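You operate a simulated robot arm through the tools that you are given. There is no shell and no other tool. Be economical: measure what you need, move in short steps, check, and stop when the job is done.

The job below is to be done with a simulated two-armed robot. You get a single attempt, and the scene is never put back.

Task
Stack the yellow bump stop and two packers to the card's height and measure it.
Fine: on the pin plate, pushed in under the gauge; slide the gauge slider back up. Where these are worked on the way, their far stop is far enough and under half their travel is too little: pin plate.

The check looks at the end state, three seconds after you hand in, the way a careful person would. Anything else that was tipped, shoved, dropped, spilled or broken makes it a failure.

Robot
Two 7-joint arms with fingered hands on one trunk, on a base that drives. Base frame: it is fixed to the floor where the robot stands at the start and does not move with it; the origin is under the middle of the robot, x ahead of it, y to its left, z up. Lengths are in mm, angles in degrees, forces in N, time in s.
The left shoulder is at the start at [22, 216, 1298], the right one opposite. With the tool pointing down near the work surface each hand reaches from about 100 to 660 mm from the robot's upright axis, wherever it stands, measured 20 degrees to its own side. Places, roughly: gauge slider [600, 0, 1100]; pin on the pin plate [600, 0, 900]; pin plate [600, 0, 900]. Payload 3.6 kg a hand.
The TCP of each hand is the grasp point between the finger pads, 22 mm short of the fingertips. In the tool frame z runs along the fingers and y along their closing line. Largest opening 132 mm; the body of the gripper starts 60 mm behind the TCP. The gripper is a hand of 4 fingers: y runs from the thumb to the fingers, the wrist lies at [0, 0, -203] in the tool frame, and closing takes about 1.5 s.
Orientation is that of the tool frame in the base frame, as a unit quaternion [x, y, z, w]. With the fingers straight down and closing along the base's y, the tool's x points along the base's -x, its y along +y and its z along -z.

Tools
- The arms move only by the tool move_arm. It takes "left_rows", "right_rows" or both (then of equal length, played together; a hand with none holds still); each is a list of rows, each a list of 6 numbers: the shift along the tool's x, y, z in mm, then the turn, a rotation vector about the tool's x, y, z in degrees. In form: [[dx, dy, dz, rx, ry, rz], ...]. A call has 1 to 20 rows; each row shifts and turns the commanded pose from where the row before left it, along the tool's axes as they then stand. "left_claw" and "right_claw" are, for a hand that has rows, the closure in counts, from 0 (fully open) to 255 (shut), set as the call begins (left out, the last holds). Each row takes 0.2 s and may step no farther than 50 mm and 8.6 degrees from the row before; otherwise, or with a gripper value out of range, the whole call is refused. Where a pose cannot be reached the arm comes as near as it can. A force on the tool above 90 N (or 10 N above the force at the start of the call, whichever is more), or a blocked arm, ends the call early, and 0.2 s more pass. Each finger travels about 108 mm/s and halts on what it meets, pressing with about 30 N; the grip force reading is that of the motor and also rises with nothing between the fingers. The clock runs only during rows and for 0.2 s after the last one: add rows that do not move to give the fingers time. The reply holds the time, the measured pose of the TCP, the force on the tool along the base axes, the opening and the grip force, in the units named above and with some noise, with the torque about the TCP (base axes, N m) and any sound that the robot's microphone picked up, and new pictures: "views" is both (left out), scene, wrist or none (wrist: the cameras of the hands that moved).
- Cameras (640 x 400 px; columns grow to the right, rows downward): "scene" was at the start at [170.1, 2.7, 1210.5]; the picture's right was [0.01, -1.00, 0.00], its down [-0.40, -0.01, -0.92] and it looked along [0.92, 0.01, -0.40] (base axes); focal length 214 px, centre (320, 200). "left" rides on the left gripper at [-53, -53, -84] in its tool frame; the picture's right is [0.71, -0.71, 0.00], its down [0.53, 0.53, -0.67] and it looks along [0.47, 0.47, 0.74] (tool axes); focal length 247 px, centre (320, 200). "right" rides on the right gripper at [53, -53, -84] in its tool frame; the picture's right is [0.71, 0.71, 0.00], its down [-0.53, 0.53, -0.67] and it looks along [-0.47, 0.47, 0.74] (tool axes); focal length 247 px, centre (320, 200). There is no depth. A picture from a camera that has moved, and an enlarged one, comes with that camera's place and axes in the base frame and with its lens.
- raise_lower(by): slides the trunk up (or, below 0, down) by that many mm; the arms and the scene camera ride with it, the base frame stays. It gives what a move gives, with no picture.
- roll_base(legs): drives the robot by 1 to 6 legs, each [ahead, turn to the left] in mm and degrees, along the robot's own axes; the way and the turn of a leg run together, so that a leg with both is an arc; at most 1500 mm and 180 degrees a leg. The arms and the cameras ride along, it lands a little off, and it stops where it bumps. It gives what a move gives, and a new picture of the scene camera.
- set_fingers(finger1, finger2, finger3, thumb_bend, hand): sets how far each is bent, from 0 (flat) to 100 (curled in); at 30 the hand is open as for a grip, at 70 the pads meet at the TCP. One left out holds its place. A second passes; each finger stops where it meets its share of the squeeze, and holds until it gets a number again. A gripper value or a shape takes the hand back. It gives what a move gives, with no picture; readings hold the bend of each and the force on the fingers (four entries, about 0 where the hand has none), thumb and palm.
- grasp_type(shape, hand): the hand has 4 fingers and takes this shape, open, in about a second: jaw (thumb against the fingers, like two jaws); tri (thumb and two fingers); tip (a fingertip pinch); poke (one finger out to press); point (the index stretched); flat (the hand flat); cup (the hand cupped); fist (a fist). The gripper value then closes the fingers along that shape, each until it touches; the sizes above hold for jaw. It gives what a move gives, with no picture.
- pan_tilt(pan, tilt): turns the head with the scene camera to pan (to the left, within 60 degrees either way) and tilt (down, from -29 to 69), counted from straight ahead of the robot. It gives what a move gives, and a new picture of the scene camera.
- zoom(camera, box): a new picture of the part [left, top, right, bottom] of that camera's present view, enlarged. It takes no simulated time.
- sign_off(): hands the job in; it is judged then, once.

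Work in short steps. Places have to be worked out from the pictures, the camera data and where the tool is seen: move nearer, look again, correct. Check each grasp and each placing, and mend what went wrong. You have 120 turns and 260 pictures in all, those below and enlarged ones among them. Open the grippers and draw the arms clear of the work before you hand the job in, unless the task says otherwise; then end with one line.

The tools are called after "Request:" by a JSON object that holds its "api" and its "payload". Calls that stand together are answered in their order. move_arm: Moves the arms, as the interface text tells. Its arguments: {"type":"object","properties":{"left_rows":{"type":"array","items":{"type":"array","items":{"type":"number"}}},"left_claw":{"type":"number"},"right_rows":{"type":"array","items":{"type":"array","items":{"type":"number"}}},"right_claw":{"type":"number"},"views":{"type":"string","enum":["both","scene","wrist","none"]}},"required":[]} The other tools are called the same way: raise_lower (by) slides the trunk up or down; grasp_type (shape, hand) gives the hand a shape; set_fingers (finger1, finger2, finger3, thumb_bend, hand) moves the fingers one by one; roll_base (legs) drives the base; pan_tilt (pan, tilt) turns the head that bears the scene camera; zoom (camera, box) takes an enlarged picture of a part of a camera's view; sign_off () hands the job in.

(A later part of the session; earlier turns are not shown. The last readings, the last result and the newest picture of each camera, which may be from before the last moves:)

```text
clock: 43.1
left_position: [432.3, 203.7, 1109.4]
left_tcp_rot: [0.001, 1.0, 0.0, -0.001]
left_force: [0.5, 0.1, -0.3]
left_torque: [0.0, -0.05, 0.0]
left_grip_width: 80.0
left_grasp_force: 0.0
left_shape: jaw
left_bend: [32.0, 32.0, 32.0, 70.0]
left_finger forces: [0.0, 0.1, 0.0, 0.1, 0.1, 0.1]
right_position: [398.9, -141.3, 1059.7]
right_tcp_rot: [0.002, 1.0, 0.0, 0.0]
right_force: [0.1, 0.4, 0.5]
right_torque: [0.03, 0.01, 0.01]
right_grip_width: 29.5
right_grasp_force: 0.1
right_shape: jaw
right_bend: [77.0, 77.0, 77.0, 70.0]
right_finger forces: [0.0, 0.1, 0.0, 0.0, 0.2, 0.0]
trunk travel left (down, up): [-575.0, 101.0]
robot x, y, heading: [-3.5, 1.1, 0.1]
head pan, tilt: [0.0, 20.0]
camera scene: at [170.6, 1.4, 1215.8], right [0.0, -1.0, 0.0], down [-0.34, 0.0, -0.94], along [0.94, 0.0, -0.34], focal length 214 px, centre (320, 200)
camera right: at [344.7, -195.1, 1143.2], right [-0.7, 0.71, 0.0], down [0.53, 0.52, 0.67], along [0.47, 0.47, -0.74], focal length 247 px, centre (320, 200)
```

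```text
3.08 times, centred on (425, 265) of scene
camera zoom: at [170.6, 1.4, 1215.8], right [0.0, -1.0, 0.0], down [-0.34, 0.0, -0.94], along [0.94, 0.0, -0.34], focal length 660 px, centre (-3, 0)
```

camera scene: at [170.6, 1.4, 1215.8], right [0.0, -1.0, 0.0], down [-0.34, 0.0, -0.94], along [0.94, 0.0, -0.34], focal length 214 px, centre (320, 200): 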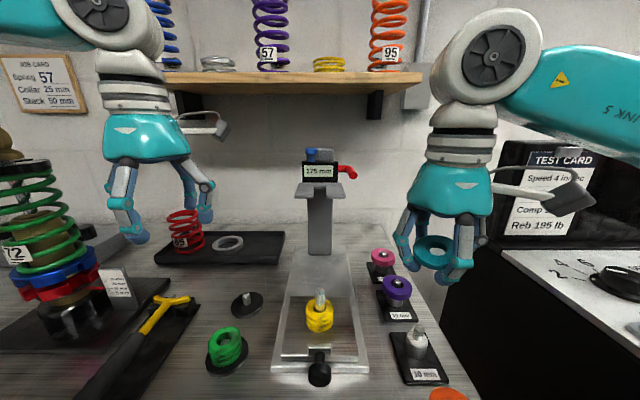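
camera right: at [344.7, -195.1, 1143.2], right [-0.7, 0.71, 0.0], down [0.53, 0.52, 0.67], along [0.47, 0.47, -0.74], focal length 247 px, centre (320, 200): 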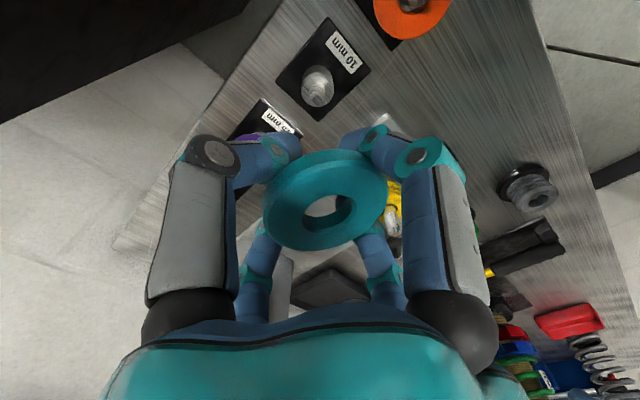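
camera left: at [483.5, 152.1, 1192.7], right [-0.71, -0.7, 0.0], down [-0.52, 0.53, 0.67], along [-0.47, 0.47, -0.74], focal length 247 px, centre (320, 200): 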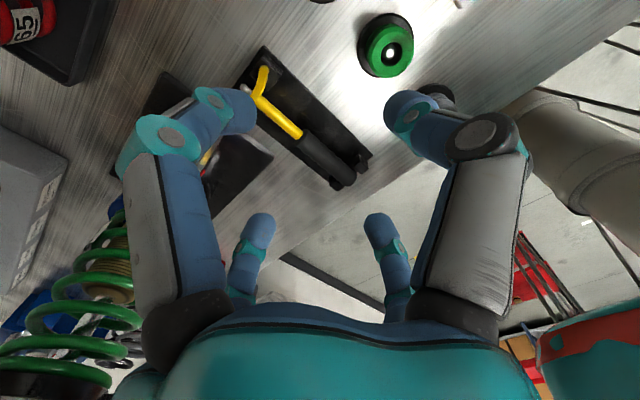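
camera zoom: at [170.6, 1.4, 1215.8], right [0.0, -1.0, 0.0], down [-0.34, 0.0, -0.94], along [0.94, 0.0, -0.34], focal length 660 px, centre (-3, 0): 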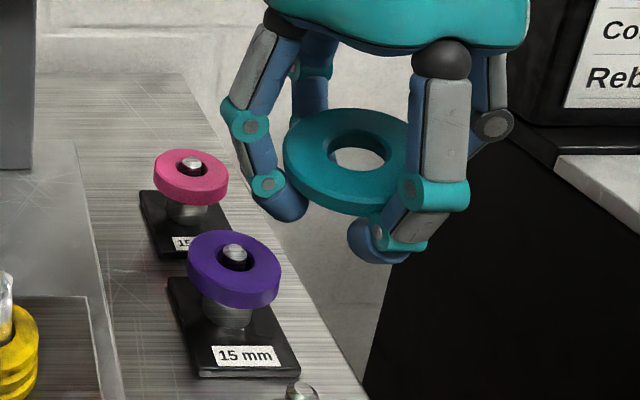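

The disc lies in the basket. I open in a small step so it settles level and centred in the funnel.

Request:
{"api": "move_arm", "payload": {"right_rows": [[0, 0, 0, 0, 0, 0], [0, 0, 0, 0, 0, 0], [0, 0, 0, 0, 0, 0]], "right_claw": 184, "views": "wrist"}}

Request:
{"api": "zoom", "payload": {"camera": "right", "box": [220, 100, 420, 270]}}

Request:
{"api": "zoom", "payload": {"camera": "scene", "box": [390, 210, 490, 310]}}

```text
clock: 43.9
left_position: [431.6, 204.2, 1107.3]
left_tcp_rot: [0.001, 1.0, 0.0, 0.0]
left_force: [0.7, 1.0, -0.5]
left_torque: [0.0, 0.0, 0.04]
left_grip_width: 79.7
left_grasp_force: 0.1
left_shape: jaw
left_bend: [32.0, 32.0, 32.0, 70.0]
left_finger forces: [0.1, 0.0, 0.0, 0.0, 0.0, 0.0]
right_position: [398.3, -140.3, 1059.3]
right_tcp_rot: [0.001, 1.0, 0.0, -0.001]
right_force: [0.9, -0.4, -1.1]
right_torque: [0.03, -0.03, 0.03]
right_grip_width: 36.2
right_grasp_force: 0.1
right_shape: jaw
right_bend: [78.0, 78.0, 78.0, 70.0]
right_finger forces: [0.0, 0.1, 0.0, 0.0, 0.1, 0.0]
trunk travel left (down, up): [-575.0, 101.0]
robot x, y, heading: [-0.1, -3.5, 0.0]
head pan, tilt: [0.0, 20.0]
camera right: at [344.8, -195.1, 1142.9], right [-0.7, 0.71, 0.0], down [0.53, 0.52, 0.67], along [0.47, 0.47, -0.74], focal length 247 px, centre (320, 200)
```

right: 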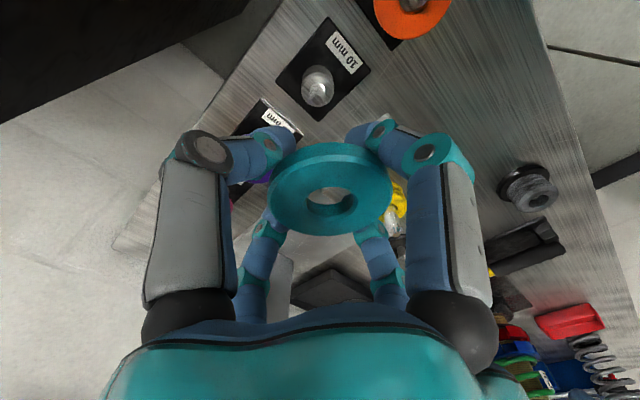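

```text
2.35 times, centred on (320, 185) of right
camera zoom: at [344.8, -195.1, 1142.9], right [-0.7, 0.71, 0.0], down [0.53, 0.52, 0.67], along [0.47, 0.47, -0.74], focal length 581 px, centre (320, 235)
```

zoom: 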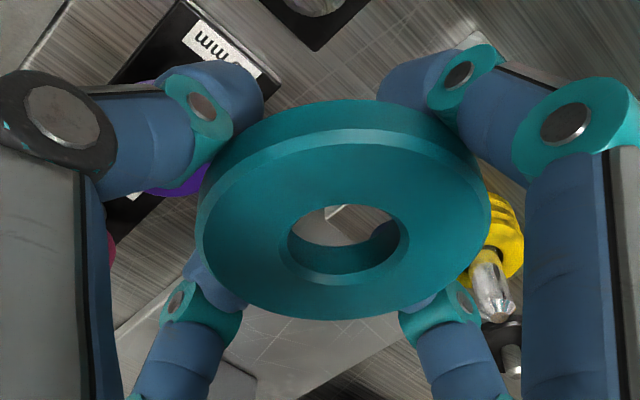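

```text
4.00 times, centred on (440, 260) of scene
camera zoom: at [170.6, 1.4, 1215.8], right [0.0, -1.0, 0.0], down [-0.34, 0.0, -0.94], along [0.94, 0.0, -0.34], focal length 858 px, centre (-160, -40)
```

zoom: 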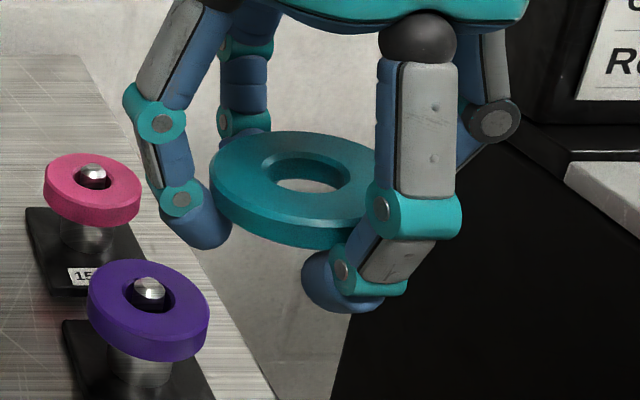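

The disc is nearly level in the basket, its bore ~4 mm off the hand axis. I carry it gently over the pin.

Request:
{"api": "move_arm", "payload": {"right_rows": [[-5, 10, 0, 0, 0, 0], [-5, 20, 0, 0, 0, 0], [-5, 20, 0, 0, 0, 0], [-5, 20, 0, 0, 0, 0], [-5, 20, 0, 0, 0, 0], [-5, 20, 0, 0, 0, 0], [-5, 20, 0, 0, 0, 0], [-1, 9, 0, 0, 0, 0], [0, 0, 10, 0, 0, 0], [0, 0, 10, 0, 0, 0]], "views": "both"}}

Request:
{"api": "zoom", "payload": {"camera": "right", "box": [220, 100, 420, 270]}}

Request:
{"api": "zoom", "payload": {"camera": "scene", "box": [270, 210, 370, 340]}}

```text
clock: 46.1
left_position: [431.3, 205.1, 1107.2]
left_tcp_rot: [0.001, 1.0, 0.0, -0.001]
left_force: [0.2, -0.5, 1.0]
left_torque: [0.0, -0.01, 0.02]
left_grip_width: 79.9
left_grasp_force: 0.0
left_shape: jaw
left_bend: [32.0, 32.0, 32.0, 70.0]
left_finger forces: [0.1, 0.1, 0.0, 0.0, 0.0, 0.0]
right_position: [434.3, -3.1, 1040.3]
right_tcp_rot: [0.001, 1.0, 0.0, 0.0]
right_force: [0.3, -0.1, -0.5]
right_torque: [0.01, 0.01, 0.02]
right_grip_width: 36.6
right_grasp_force: 0.1
right_shape: jaw
right_bend: [78.0, 78.0, 78.0, 70.0]
right_finger forces: [0.0, 0.1, 0.1, 0.0, 0.1, 0.0]
trunk travel left (down, up): [-575.0, 101.0]
robot x, y, heading: [-3.1, -4.6, 0.3]
head pan, tilt: [0.0, 20.0]
camera scene: at [170.7, 1.5, 1215.7], right [0.0, -1.0, 0.0], down [-0.34, 0.0, -0.94], along [0.94, 0.0, -0.34], focal length 214 px, centre (320, 200)
camera right: at [382.0, -57.1, 1124.3], right [-0.7, 0.71, 0.0], down [0.53, 0.52, 0.67], along [0.47, 0.47, -0.74], focal length 247 px, centre (320, 200)
```

scene: 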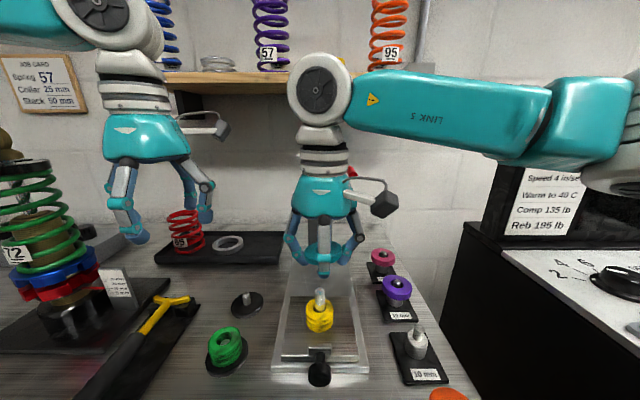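
right: 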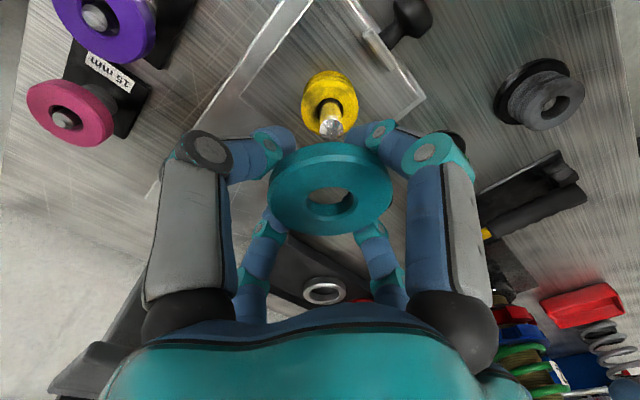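

```text
2.35 times, centred on (320, 185) of right
camera zoom: at [382.0, -57.1, 1124.3], right [-0.7, 0.71, 0.0], down [0.53, 0.52, 0.67], along [0.47, 0.47, -0.74], focal length 581 px, centre (320, 235)
```

zoom: 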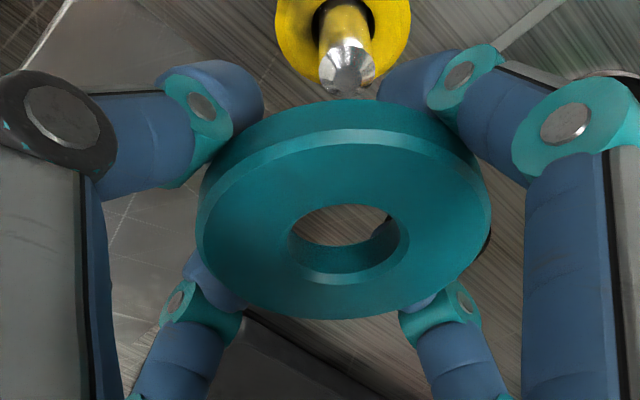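

```text
3.08 times, centred on (320, 275) of scene
camera zoom: at [170.7, 1.5, 1215.7], right [0.0, -1.0, 0.0], down [-0.34, 0.0, -0.94], along [0.94, 0.0, -0.34], focal length 660 px, centre (320, -31)
```

zoom: 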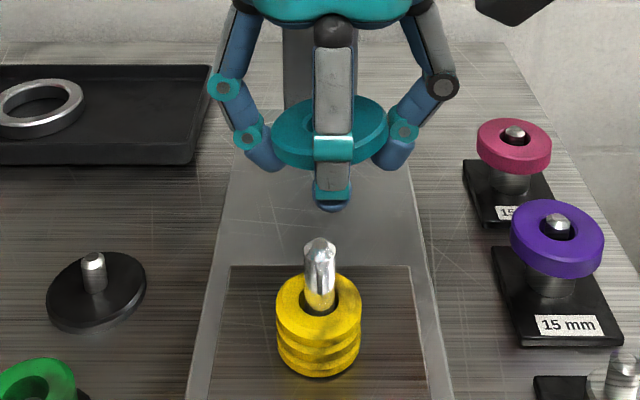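

The bore and pin line up on one diagonal; the scene view shows the disc ~4 mm right of the pin. I shift (+4,+4) and lower to just above the pin tip.

Request:
{"api": "move_arm", "payload": {"right_rows": [[-4, 4.2, 0, 0, 0, 0], [0, 0, 15, 0, 0, 0], [0, 0, 15, 0, 0, 0], [0, 0, 10, 0, 0, 0], [0, 0, 5, 0, 0, 0]], "views": "wrist"}}

Request:
{"api": "zoom", "payload": {"camera": "right", "box": [220, 100, 420, 270]}}

Request:
{"api": "zoom", "payload": {"camera": "scene", "box": [270, 220, 370, 350]}}

```text
clock: 47.3
left_position: [431.3, 203.3, 1107.9]
left_tcp_rot: [0.001, 1.0, -0.001, -0.001]
left_force: [-0.1, -0.6, 0.2]
left_torque: [-0.01, -0.03, 0.02]
left_grip_width: 79.8
left_grasp_force: 0.0
left_shape: jaw
left_bend: [32.0, 32.0, 32.0, 70.0]
left_finger forces: [0.0, 0.1, 0.1, 0.0, 0.1, 0.1]
right_position: [437.4, 0.2, 994.3]
right_tcp_rot: [0.003, 1.0, 0.0, -0.001]
right_force: [-0.1, 0.0, -0.2]
right_torque: [0.0, 0.01, 0.02]
right_grip_width: 36.5
right_grasp_force: 0.1
right_shape: jaw
right_bend: [78.0, 78.0, 78.0, 70.0]
right_finger forces: [0.1, 0.0, 0.0, 0.0, 0.1, 0.0]
trunk travel left (down, up): [-575.0, 101.0]
robot x, y, heading: [-1.8, 2.7, -0.1]
head pan, tilt: [0.0, 20.0]
camera right: at [384.9, -53.0, 1078.5], right [-0.7, 0.71, 0.0], down [0.53, 0.52, 0.67], along [0.48, 0.47, -0.74], focal length 247 px, centre (320, 200)
```

right: 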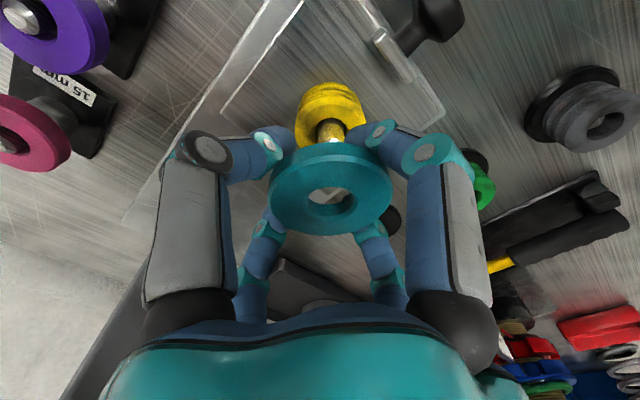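

```text
2.35 times, centred on (320, 185) of right
camera zoom: at [384.9, -53.0, 1078.5], right [-0.7, 0.71, 0.0], down [0.53, 0.52, 0.67], along [0.48, 0.47, -0.74], focal length 581 px, centre (320, 235)
```

zoom: 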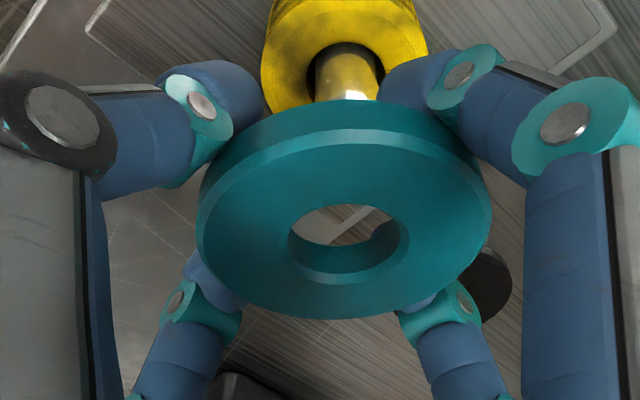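

```text
3.08 times, centred on (320, 285) of scene
camera zoom: at [170.6, 1.5, 1215.8], right [0.0, -1.0, 0.0], down [-0.34, 0.0, -0.94], along [0.94, 0.0, -0.34], focal length 660 px, centre (320, -62)
```

zoom: 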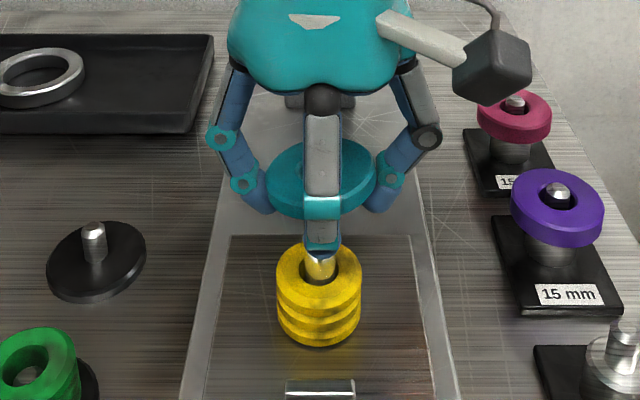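

Bore and pin are now aligned in both views. I lower so the pin enters the bore.

Request:
{"api": "move_arm", "payload": {"right_rows": [[0, 0, 6, 0, 0, 0], [0, 0, 6, 0, 0, 0], [0, 0, 6, 0, 0, 0], [0, 0, 5, 0, 0, 0]], "views": "wrist"}}

Request:
{"api": "zoom", "payload": {"camera": "right", "box": [220, 100, 420, 270]}}

Request:
{"api": "zoom", "payload": {"camera": "scene", "box": [270, 220, 370, 350]}}

```text
clock: 48.3
left_position: [430.8, 203.4, 1107.2]
left_tcp_rot: [0.002, 1.0, -0.001, 0.0]
left_force: [0.5, -0.6, -0.6]
left_torque: [-0.01, -0.03, 0.0]
left_grip_width: 79.9
left_grasp_force: 0.1
left_shape: jaw
left_bend: [32.0, 32.0, 32.0, 70.0]
left_finger forces: [0.1, 0.1, 0.0, 0.0, 0.0, 0.1]
right_position: [436.9, 1.0, 971.7]
right_tcp_rot: [0.001, 1.0, 0.0, 0.0]
right_force: [0.1, 0.0, -0.8]
right_torque: [-0.02, 0.0, -0.01]
right_grip_width: 36.4
right_grasp_force: 0.1
right_shape: jaw
right_bend: [78.0, 78.0, 78.0, 70.0]
right_finger forces: [0.1, 0.1, 0.0, 0.0, 0.1, 0.0]
trunk travel left (down, up): [-575.0, 101.0]
robot x, y, heading: [-0.1, 2.1, -0.1]
head pan, tilt: [0.0, 20.0]
camera right: at [385.1, -52.5, 1055.3], right [-0.7, 0.71, 0.0], down [0.53, 0.52, 0.67], along [0.47, 0.47, -0.74], focal length 247 px, centre (320, 200)
```

right: 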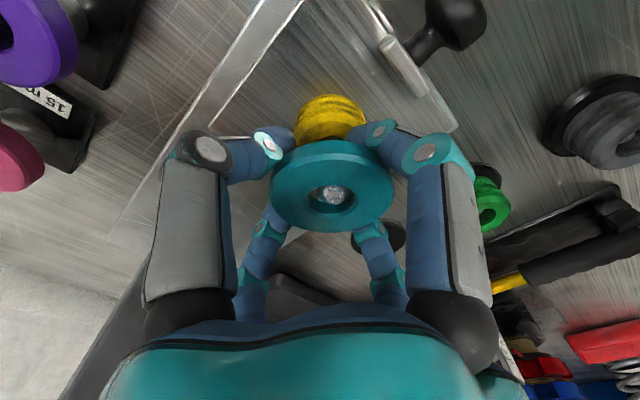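

```text
2.35 times, centred on (320, 185) of right
camera zoom: at [385.1, -52.5, 1055.3], right [-0.7, 0.71, 0.0], down [0.53, 0.52, 0.67], along [0.47, 0.47, -0.74], focal length 581 px, centre (320, 235)
```

zoom: 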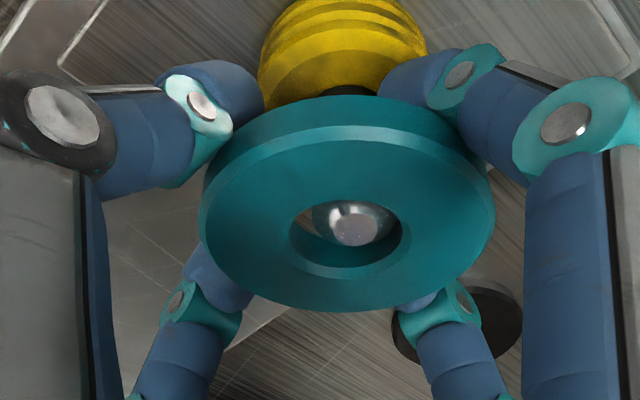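

```text
3.08 times, centred on (320, 285) of scene
camera zoom: at [170.6, 1.5, 1215.8], right [0.0, -1.0, 0.0], down [-0.34, 0.0, -0.94], along [0.94, 0.0, -0.34], focal length 660 px, centre (320, -62)
```

zoom: 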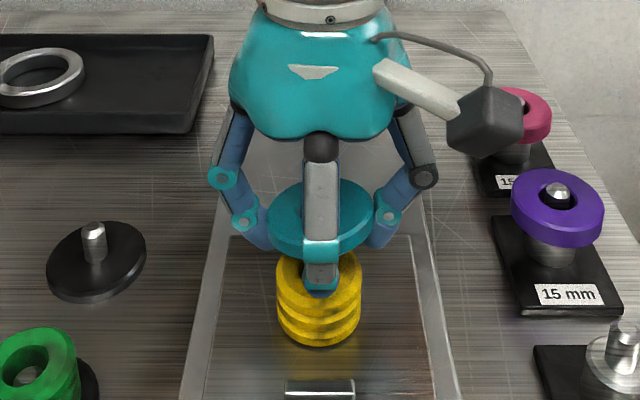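

The pin is in the bore. I lower 8 mm more, then open in steps so the disc slides down the pin onto the stop.

Request:
{"api": "move_arm", "payload": {"right_rows": [[0, 0, 5, 0, 0, 0], [0, 0, 3, 0, 0, 0]], "views": "none"}}

Request:
{"api": "move_arm", "payload": {"right_rows": [[0, 0, 0, 0, 0, 0], [0, 0, 0, 0, 0, 0], [0, 0, 0, 0, 0, 0]], "right_claw": 165, "views": "wrist"}}

Request:
{"api": "zoom", "payload": {"camera": "scene", "box": [270, 220, 370, 350]}}

```text
clock: 48.9
left_position: [431.5, 204.2, 1107.4]
left_tcp_rot: [0.001, 1.0, 0.0, -0.001]
left_force: [0.5, 0.2, -0.7]
left_torque: [0.0, -0.02, 0.0]
left_grip_width: 79.5
left_grasp_force: 0.1
left_shape: jaw
left_bend: [32.0, 32.0, 32.0, 70.0]
left_finger forces: [0.0, 0.1, 0.0, 0.0, 0.0, 0.0]
right_position: [438.4, -0.8, 964.1]
right_tcp_rot: [0.002, 1.0, 0.0, 0.0]
right_force: [-0.7, 0.7, -0.2]
right_torque: [0.01, 0.02, -0.01]
right_grip_width: 36.4
right_grasp_force: 0.1
right_shape: jaw
right_bend: [78.0, 78.0, 78.0, 70.0]
right_finger forces: [0.2, 0.0, 0.1, 0.0, 0.1, 0.0]
trunk travel left (down, up): [-575.0, 101.0]
robot x, y, heading: [-1.3, 0.6, -0.2]
head pan, tilt: [0.0, 20.0]
```

```text
clock: 49.7
left_position: [431.4, 203.1, 1107.3]
left_tcp_rot: [0.001, 1.0, 0.0, -0.001]
left_force: [-0.2, 0.3, 0.0]
left_torque: [0.02, -0.02, -0.01]
left_grip_width: 79.9
left_grasp_force: 0.0
left_shape: jaw
left_bend: [32.0, 32.0, 32.0, 70.0]
left_finger forces: [0.1, 0.0, 0.1, 0.0, 0.0, 0.1]
right_position: [439.4, 0.3, 963.6]
right_tcp_rot: [0.002, 1.0, 0.001, 0.0]
right_force: [0.5, 0.0, -0.5]
right_torque: [-0.01, 0.01, 0.03]
right_grip_width: 46.4
right_grasp_force: 0.1
right_shape: jaw
right_bend: [44.0, 44.0, 44.0, 70.0]
right_finger forces: [0.2, 0.0, 0.1, 0.0, 0.0, 0.0]
trunk travel left (down, up): [-575.0, 101.0]
robot x, y, heading: [0.6, 3.5, 0.1]
head pan, tilt: [0.0, 20.0]
camera right: at [385.1, -53.3, 1047.6], right [-0.7, 0.71, 0.0], down [0.53, 0.52, 0.67], along [0.47, 0.47, -0.74], focal length 247 px, centre (320, 200)
```

right: 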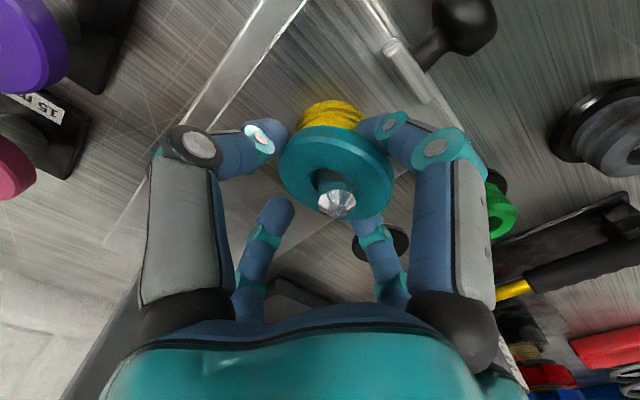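

```text
3.08 times, centred on (320, 285) of scene
camera zoom: at [170.6, 1.5, 1215.8], right [0.0, -1.0, 0.0], down [-0.34, 0.0, -0.94], along [0.94, 0.0, -0.34], focal length 660 px, centre (320, -62)
```

zoom: 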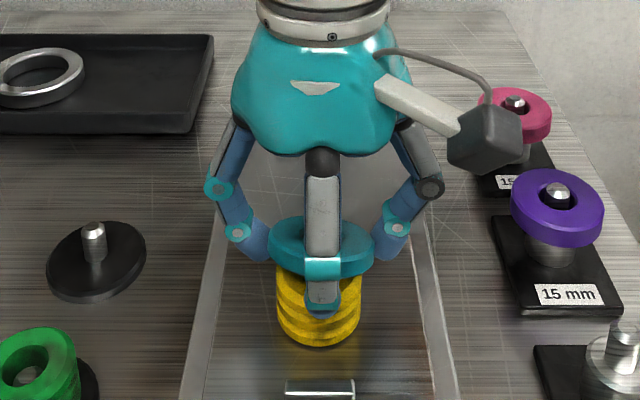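

The disc slid down the pin. I open fully enough and lift away.

Request:
{"api": "move_arm", "payload": {"right_rows": [[0, 0, 0, 0, 0, 0], [0, 0, 0, 0, 0, 0], [0, 0, 0, 0, 0, 0], [0, 0, -15, 0, 0, 0], [0, 0, -25, 0, 0, 0], [0, 0, -40, 0, 0, 0], [0, 0, -40, 0, 0, 0], [0, -45, 0, 0, 0, 0], [0, -45, 0, 0, 0, 0], [0, -45, 0, 0, 0, 0]], "right_claw": 100, "views": "both"}}

Request:
{"api": "zoom", "payload": {"camera": "scene", "box": [280, 260, 360, 360]}}

```text
clock: 51.9
left_position: [430.3, 202.8, 1108.2]
left_tcp_rot: [0.002, 1.0, 0.0, -0.001]
left_force: [-0.2, -0.5, 0.8]
left_torque: [-0.03, -0.01, 0.01]
left_grip_width: 79.6
left_grasp_force: 0.2
left_shape: jaw
left_bend: [32.0, 32.0, 32.0, 70.0]
left_finger forces: [0.0, 0.1, 0.0, 0.1, 0.0, 0.0]
right_position: [436.4, -136.7, 1083.0]
right_tcp_rot: [0.002, 1.0, 0.0, 0.0]
right_force: [-0.4, -0.1, -1.0]
right_torque: [0.04, 0.0, 0.0]
right_grip_width: 79.9
right_grasp_force: 0.1
right_shape: jaw
right_bend: [32.0, 32.0, 32.0, 70.0]
right_finger forces: [0.0, 0.0, 0.0, 0.0, 0.0, 0.0]
trunk travel left (down, up): [-575.0, 101.0]
robot x, y, heading: [1.6, 4.5, -0.3]
head pan, tilt: [0.0, 20.0]
camera scene: at [170.3, 0.0, 1215.8], right [0.0, -1.0, 0.0], down [-0.34, 0.0, -0.94], along [0.94, 0.0, -0.34], focal length 214 px, centre (320, 200)
camera right: at [382.8, -190.8, 1166.7], right [-0.7, 0.71, 0.0], down [0.53, 0.52, 0.67], along [0.47, 0.47, -0.74], focal length 247 px, centre (320, 200)
```

scene: 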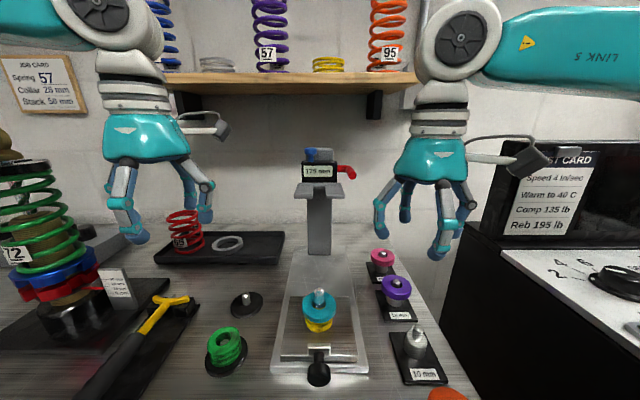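
right: 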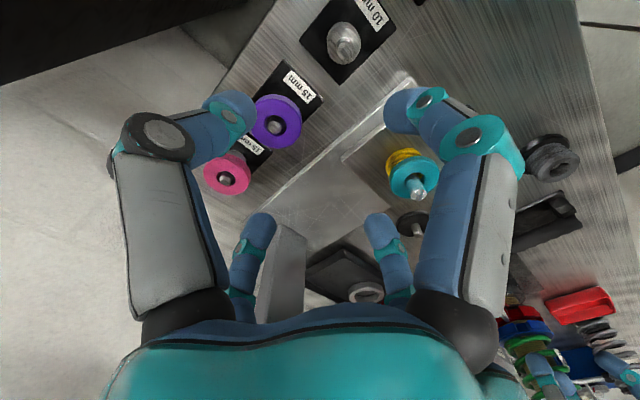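

```text
4.00 times, centred on (320, 310) of scene
camera zoom: at [170.3, 0.0, 1215.8], right [0.0, -1.0, 0.0], down [-0.34, 0.0, -0.94], along [0.94, 0.0, -0.34], focal length 858 px, centre (320, -240)
```

zoom: 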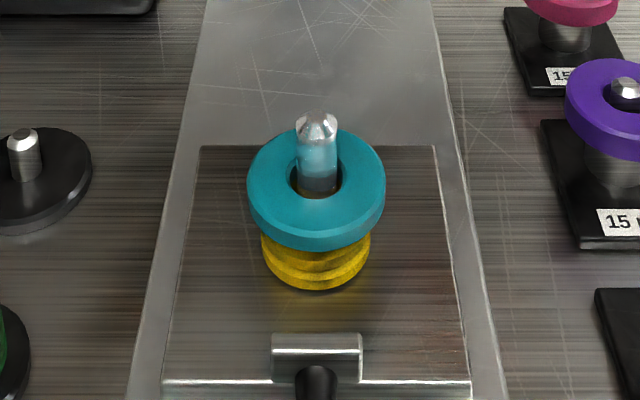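

Teal sits flat on the stop. Now the orange 10 mm packer; I tilt the head down to see it.

Request:
{"api": "pan_tilt", "payload": {"pan": 0, "tilt": 50}}

Request:
{"api": "zoom", "payload": {"camera": "scene", "box": [370, 120, 470, 290]}}

Request:
{"api": "zoom", "payload": {"camera": "scene", "box": [270, 100, 370, 230]}}

```text
clock: 52.8
left_position: [431.3, 204.3, 1107.7]
left_tcp_rot: [0.002, 1.0, -0.001, 0.0]
left_force: [-0.5, -0.3, -0.6]
left_torque: [0.04, 0.02, 0.0]
left_grip_width: 79.4
left_grasp_force: 0.0
left_shape: jaw
left_bend: [32.0, 32.0, 32.0, 70.0]
left_finger forces: [0.0, 0.0, 0.0, 0.0, 0.1, 0.0]
right_position: [436.2, -135.6, 1082.4]
right_tcp_rot: [0.002, 1.0, 0.0, 0.001]
right_force: [0.4, 0.2, 0.1]
right_torque: [0.0, 0.03, -0.02]
right_grip_width: 80.0
right_grasp_force: 0.0
right_shape: jaw
right_bend: [32.0, 32.0, 32.0, 70.0]
right_finger forces: [0.1, 0.0, 0.0, 0.0, 0.0, 0.0]
trunk travel left (down, up): [-575.0, 101.0]
robot x, y, heading: [-3.4, 2.7, 0.3]
head pan, tilt: [0.0, 50.0]
camera scene: at [154.4, 1.5, 1170.3], right [0.0, -1.0, 0.0], down [-0.77, 0.0, -0.64], along [0.64, 0.0, -0.77], focal length 214 px, centre (320, 200)
```

scene: 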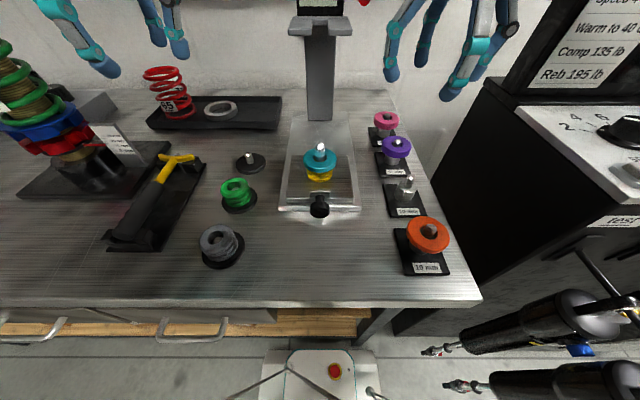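

```text
2.35 times, centred on (420, 205) of scene
camera zoom: at [154.4, 1.5, 1170.3], right [0.0, -1.0, 0.0], down [-0.77, 0.0, -0.64], along [0.64, 0.0, -0.77], focal length 505 px, centre (85, 188)
```

zoom: 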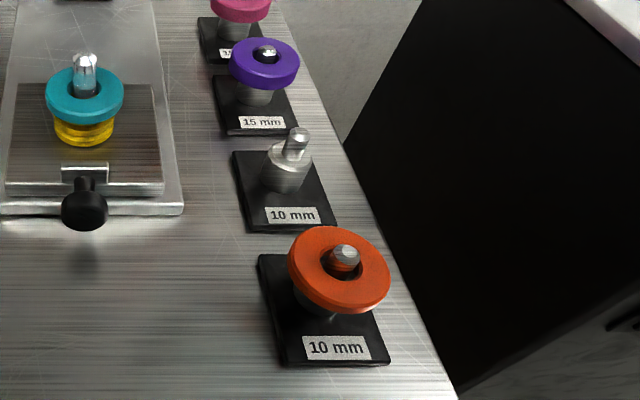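

```text
3.08 times, centred on (320, 165) of scene
camera zoom: at [154.4, 1.5, 1170.3], right [0.0, -1.0, 0.0], down [-0.77, 0.0, -0.64], along [0.64, 0.0, -0.77], focal length 660 px, centre (320, 308)
```

zoom: 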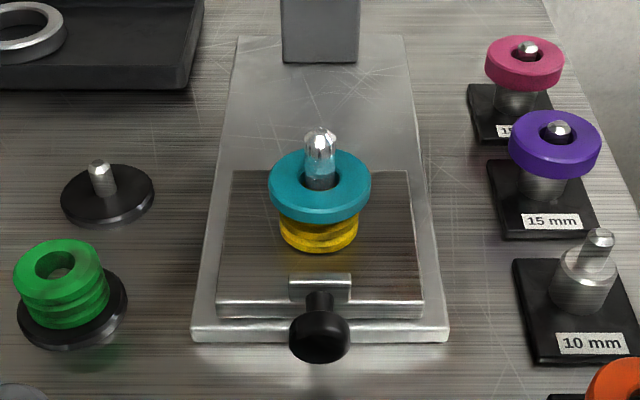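

Orange sits at (307,-142), just like teal but 91 mm nearer. I move over it and lower to the same height relation, checking on the way.

Request:
{"api": "move_arm", "payload": {"right_rows": [[43, -3, 0, 0, 0, 0], [43, -3, 0, 0, 0, 0], [43, -1, 0, 0, 0, 0], [0, 0, 40, 0, 0, 0], [0, 0, 40, 0, 0, 0], [0, 0, 40, 0, 0, 0], [0, 0, 10, 0, 0, 0]], "views": "both"}}

Request:
{"api": "zoom", "payload": {"camera": "right", "box": [190, 80, 450, 270]}}

Request:
{"api": "zoom", "payload": {"camera": "scene", "box": [370, 180, 490, 300]}}

```text
clock: 54.4
left_position: [428.8, 203.8, 1109.1]
left_tcp_rot: [0.003, 1.0, 0.0, 0.0]
left_force: [0.4, 0.5, 0.5]
left_torque: [0.02, -0.03, -0.03]
left_grip_width: 79.8
left_grasp_force: 0.1
left_shape: jaw
left_bend: [32.0, 32.0, 32.0, 70.0]
left_finger forces: [0.0, 0.0, 0.1, 0.1, 0.0, 0.0]
right_position: [335.4, -158.4, 939.0]
right_tcp_rot: [0.0, 1.0, 0.001, 0.004]
right_force: [-2.3, -9.9, 42.6]
right_torque: [-0.01, 2.19, 0.53]
right_grip_width: 80.1
right_grasp_force: 0.1
right_shape: jaw
right_bend: [17.0, 32.0, 32.0, 70.0]
right_finger forces: [42.3, 0.0, 0.0, 0.0, 0.0, 0.0]
right hand out of reach, approached as far as the arm can: row 2, 3
trunk travel left (down, up): [-575.0, 101.0]
robot x, y, heading: [3.0, 0.2, -0.3]
head pan, tilt: [0.0, 50.0]
camera scene: at [151.5, 1.1, 1171.3], right [0.0, -1.0, 0.0], down [-0.76, 0.0, -0.64], along [0.64, 0.0, -0.76], focal length 214 px, centre (320, 200)
camera right: at [282.4, -212.1, 1022.4], right [-0.71, 0.71, 0.0], down [0.52, 0.52, 0.67], along [0.48, 0.47, -0.74], focal length 247 px, centre (320, 200)
```

scene: 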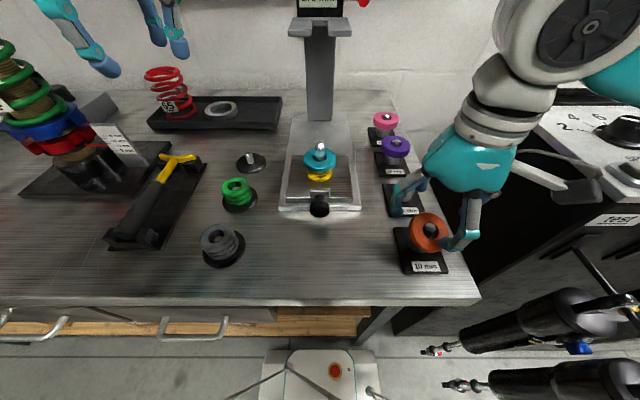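
right: 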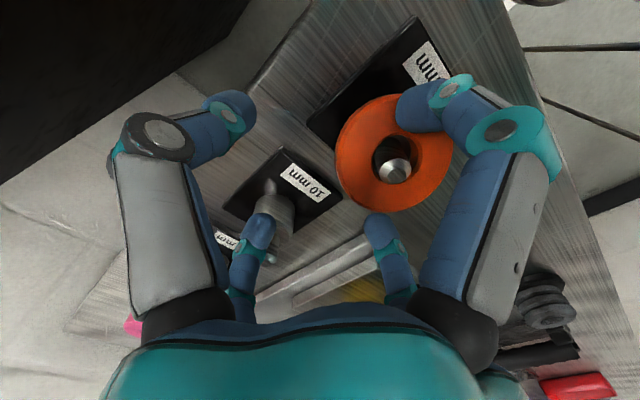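

```text
2.11 times, centred on (320, 175) of right
camera zoom: at [282.4, -212.1, 1022.4], right [-0.71, 0.71, 0.0], down [0.52, 0.52, 0.67], along [0.48, 0.47, -0.74], focal length 520 px, centre (320, 253)
```

zoom: 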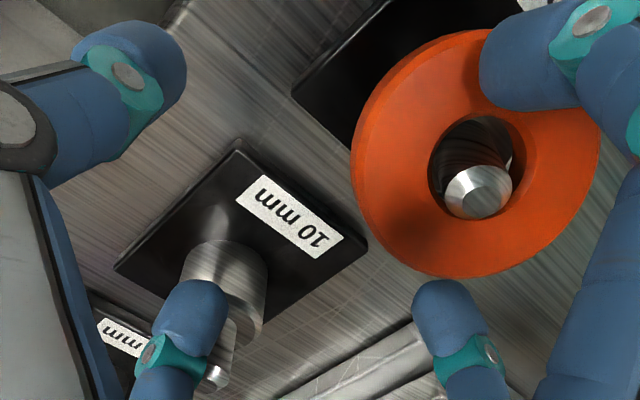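

```text
3.33 times, centred on (430, 240) of scene
camera zoom: at [151.5, 1.1, 1171.3], right [0.0, -1.0, 0.0], down [-0.76, 0.0, -0.64], along [0.64, 0.0, -0.76], focal length 715 px, centre (-47, 67)
```

zoom: 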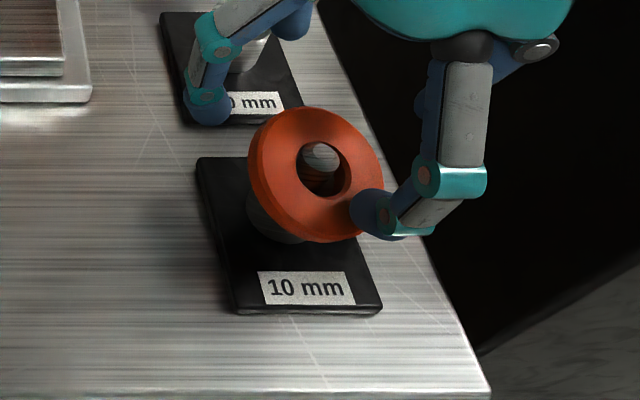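

The right arm could not reach that close and a finger pressed on the orange disc. I raise at once and check that disc.

Request:
{"api": "move_arm", "payload": {"right_rows": [[0, 0, -10, 0, 0, 0], [0, 0, -25, 0, 0, 0], [0, 0, -40, 0, 0, 0], [0, 0, -40, 0, 0, 0]], "views": "scene"}}

Request:
{"api": "zoom", "payload": {"camera": "scene", "box": [370, 180, 490, 300]}}

```text
clock: 55.4
left_position: [430.8, 204.0, 1108.5]
left_tcp_rot: [0.002, 1.0, 0.0, -0.001]
left_force: [-0.7, 0.5, 0.7]
left_torque: [-0.02, -0.02, 0.0]
left_grip_width: 79.7
left_grasp_force: 0.0
left_shape: jaw
left_bend: [32.0, 32.0, 32.0, 70.0]
left_finger forces: [0.1, 0.1, 0.0, 0.0, 0.0, 0.0]
right_position: [340.0, -157.3, 1051.4]
right_tcp_rot: [0.002, 1.0, 0.0, 0.0]
right_force: [0.3, 0.0, 0.1]
right_torque: [0.04, 0.02, -0.01]
right_grip_width: 79.8
right_grasp_force: 0.0
right_shape: jaw
right_bend: [31.0, 32.0, 32.0, 70.0]
right_finger forces: [0.0, 0.0, 0.0, 0.0, 0.0, 0.1]
trunk travel left (down, up): [-575.0, 101.0]
robot x, y, heading: [-2.3, 2.0, -0.1]
head pan, tilt: [0.0, 50.0]
camera scene: at [154.5, 1.7, 1170.2], right [0.0, -1.0, 0.0], down [-0.77, 0.0, -0.64], along [0.64, 0.0, -0.77], focal length 214 px, centre (320, 200)
```

scene: 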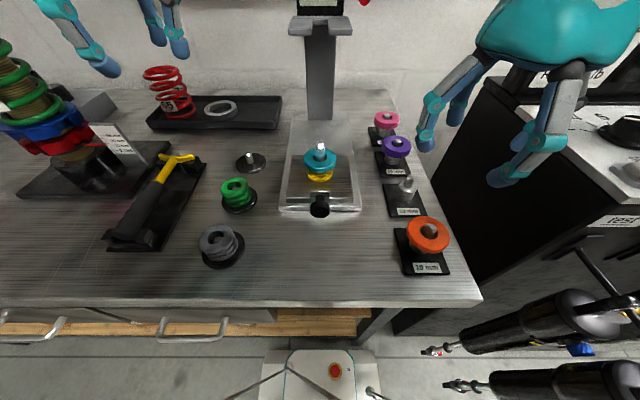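

```text
3.33 times, centred on (430, 240) of scene
camera zoom: at [154.5, 1.7, 1170.2], right [0.0, -1.0, 0.0], down [-0.77, 0.0, -0.64], along [0.64, 0.0, -0.77], focal length 715 px, centre (-47, 67)
```

zoom: 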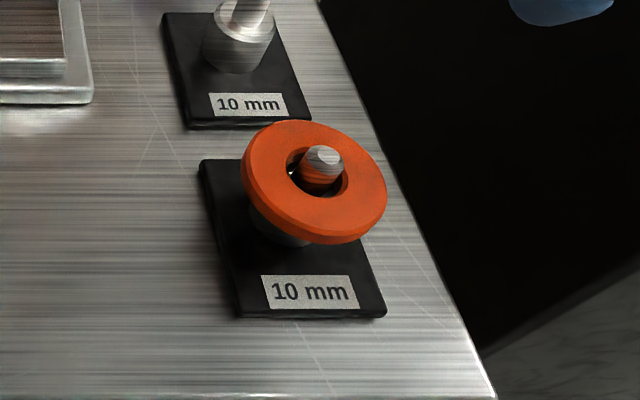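

The orange disc is unharmed. I drive the base back 120 mm so it comes into reach.

Request:
{"api": "roll_base", "payload": {"legs": [[-120, 0]]}}

```text
clock: 56.6
left_position: [308.3, 204.4, 1108.6]
left_tcp_rot: [0.003, 1.0, 0.0, 0.0]
left_force: [-0.3, -0.1, 0.7]
left_torque: [0.0, -0.02, -0.02]
left_grip_width: 79.9
left_grasp_force: 0.0
left_shape: jaw
left_bend: [32.0, 32.0, 32.0, 70.0]
left_finger forces: [0.0, 0.0, 0.0, 0.0, 0.1, 0.0]
right_position: [216.0, -156.5, 1052.3]
right_tcp_rot: [0.002, 1.0, 0.001, 0.001]
right_force: [1.0, 0.2, 0.2]
right_torque: [-0.01, -0.01, -0.03]
right_grip_width: 80.0
right_grasp_force: 0.1
right_shape: jaw
right_bend: [31.0, 32.0, 32.0, 70.0]
right_finger forces: [0.1, 0.1, 0.0, 0.0, 0.1, 0.0]
trunk travel left (down, up): [-575.0, 101.0]
robot x, y, heading: [-120.4, 4.2, -0.2]
head pan, tilt: [0.0, 50.0]
camera scene: at [31.5, 1.5, 1170.4], right [0.0, -1.0, 0.0], down [-0.77, 0.0, -0.64], along [0.64, 0.0, -0.77], focal length 214 px, centre (320, 200)
```

scene: 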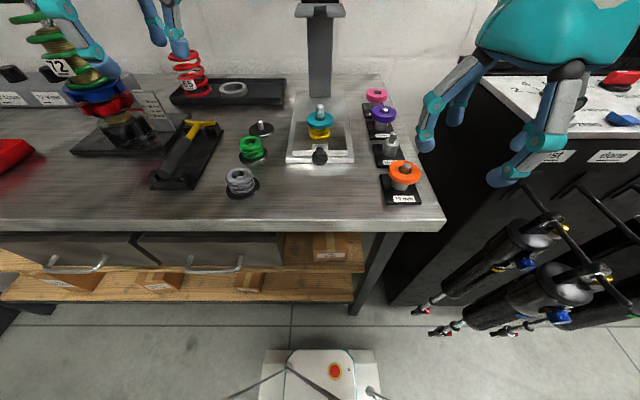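

Now orange is well in reach. I move the right hand above it.

Request:
{"api": "move_arm", "payload": {"right_rows": [[-45, 6, 0, 0, 0, 0], [-46, 7, 0, 0, 0, 0], [0, 0, 30, 0, 0, 0], [0, 0, 30, 0, 0, 0], [0, 0, 30, 0, 0, 0]], "views": "wrist"}}

Request:
{"api": "zoom", "payload": {"camera": "right", "box": [190, 80, 450, 270]}}

Request:
{"api": "zoom", "payload": {"camera": "scene", "box": [350, 110, 450, 220]}}

```text
clock: 57.9
left_position: [308.9, 203.6, 1107.7]
left_tcp_rot: [0.002, 1.0, 0.0, -0.001]
left_force: [0.2, 0.1, -0.4]
left_torque: [-0.02, 0.0, -0.01]
left_grip_width: 79.9
left_grasp_force: 0.2
left_shape: jaw
left_bend: [32.0, 32.0, 32.0, 70.0]
left_finger forces: [0.0, 0.0, 0.0, 0.0, 0.0, 0.0]
right_position: [310.3, -144.1, 961.6]
right_tcp_rot: [0.002, 1.0, 0.001, 0.001]
right_force: [0.6, -0.8, -0.8]
right_torque: [0.0, 0.0, -0.02]
right_grip_width: 79.9
right_grasp_force: 0.0
right_shape: jaw
right_bend: [31.0, 32.0, 32.0, 70.0]
right_finger forces: [0.0, 0.0, 0.1, 0.1, 0.0, 0.0]
trunk travel left (down, up): [-575.0, 101.0]
robot x, y, heading: [-123.6, 5.6, 0.2]
head pan, tilt: [0.0, 50.0]
camera right: at [257.3, -197.1, 1045.3], right [-0.7, 0.71, 0.0], down [0.53, 0.52, 0.67], along [0.48, 0.47, -0.74], focal length 247 px, centre (320, 200)
```

right: 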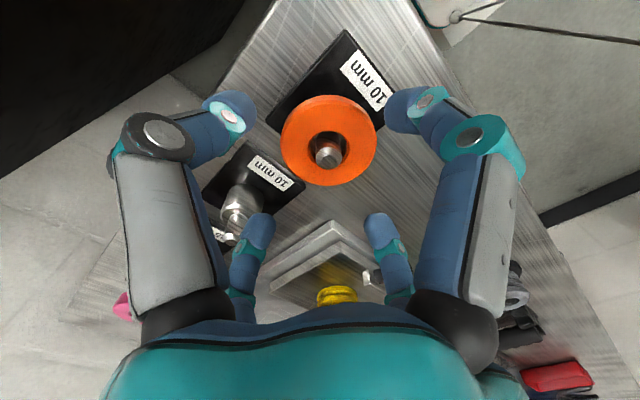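

```text
2.11 times, centred on (320, 175) of right
camera zoom: at [257.3, -197.1, 1045.3], right [-0.7, 0.71, 0.0], down [0.53, 0.52, 0.67], along [0.48, 0.47, -0.74], focal length 520 px, centre (320, 253)
```

zoom: 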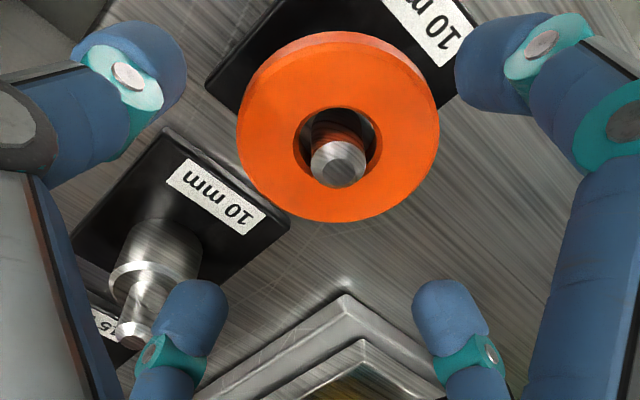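

```text
3.64 times, centred on (400, 165) of scene
camera zoom: at [33.0, 1.2, 1170.2], right [0.0, -1.0, 0.0], down [-0.77, 0.0, -0.64], along [0.64, 0.0, -0.77], focal length 780 px, centre (29, 327)
```

zoom: 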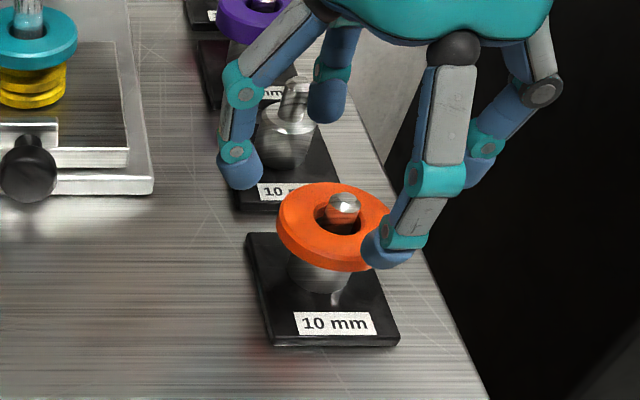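

Compared with the teal alignment, the hand must go 7.5 mm nearer and 1 mm left. I correct and lower to 935.

Request:
{"api": "move_arm", "payload": {"right_rows": [[7.6, 1.3, 0, 0, 0, 0], [0, 0, 8, 0, 0, 0], [0, 0, 8, 0, 0, 0], [0, 0, 6, 0, 0, 0], [0, 0, 4, 0, 0, 0]], "views": "wrist"}}

Request:
{"api": "zoom", "payload": {"camera": "right", "box": [190, 80, 450, 270]}}

Request:
{"api": "zoom", "payload": {"camera": "scene", "box": [350, 110, 450, 220]}}

```text
clock: 59.0
left_position: [309.8, 204.2, 1108.5]
left_tcp_rot: [0.003, 1.0, 0.0, -0.001]
left_force: [-0.8, -0.2, 0.4]
left_torque: [-0.03, -0.02, -0.03]
left_grip_width: 79.8
left_grasp_force: 0.1
left_shape: jaw
left_bend: [32.0, 32.0, 32.0, 70.0]
left_finger forces: [0.1, 0.1, 0.1, 0.0, 0.0, 0.0]
right_position: [303.4, -140.9, 935.7]
right_tcp_rot: [0.001, 1.0, 0.0, 0.001]
right_force: [-0.1, -0.1, -0.2]
right_torque: [-0.04, 0.02, -0.04]
right_grip_width: 79.8
right_grasp_force: 0.0
right_shape: jaw
right_bend: [31.0, 32.0, 32.0, 70.0]
right_finger forces: [0.0, 0.0, 0.0, 0.0, 0.0, 0.0]
trunk travel left (down, up): [-575.0, 101.0]
robot x, y, heading: [-122.0, 0.5, 0.1]
head pan, tilt: [0.0, 50.0]
camera right: at [249.7, -196.3, 1019.7], right [-0.7, 0.71, 0.0], down [0.53, 0.52, 0.67], along [0.48, 0.47, -0.74], focal length 247 px, centre (320, 200)
```

right: 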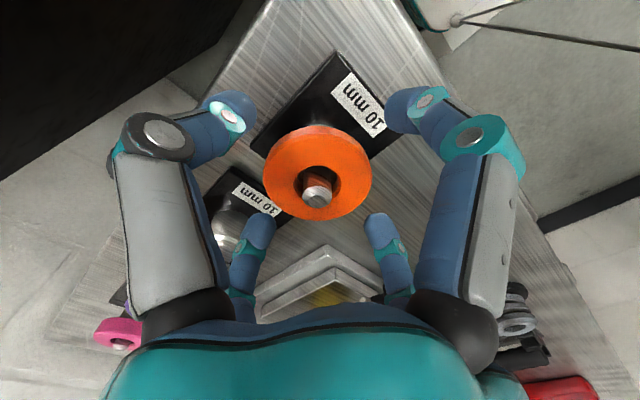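

```text
2.11 times, centred on (320, 175) of right
camera zoom: at [249.7, -196.3, 1019.7], right [-0.7, 0.71, 0.0], down [0.53, 0.52, 0.67], along [0.48, 0.47, -0.74], focal length 520 px, centre (320, 253)
```

zoom: 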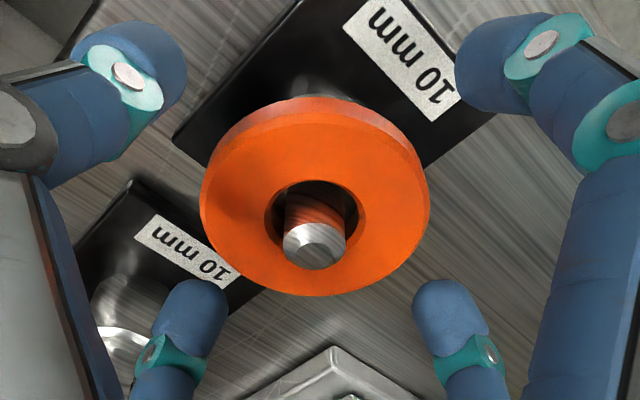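

```text
3.64 times, centred on (400, 165) of scene
camera zoom: at [33.0, 1.5, 1170.2], right [0.0, -1.0, 0.0], down [-0.77, 0.0, -0.64], along [0.64, 0.0, -0.77], focal length 780 px, centre (29, 327)
```

zoom: 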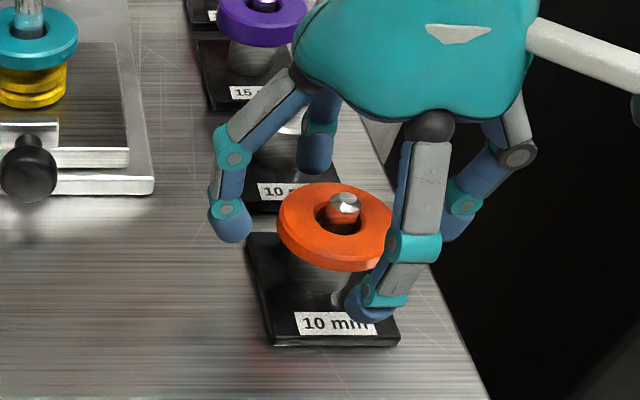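

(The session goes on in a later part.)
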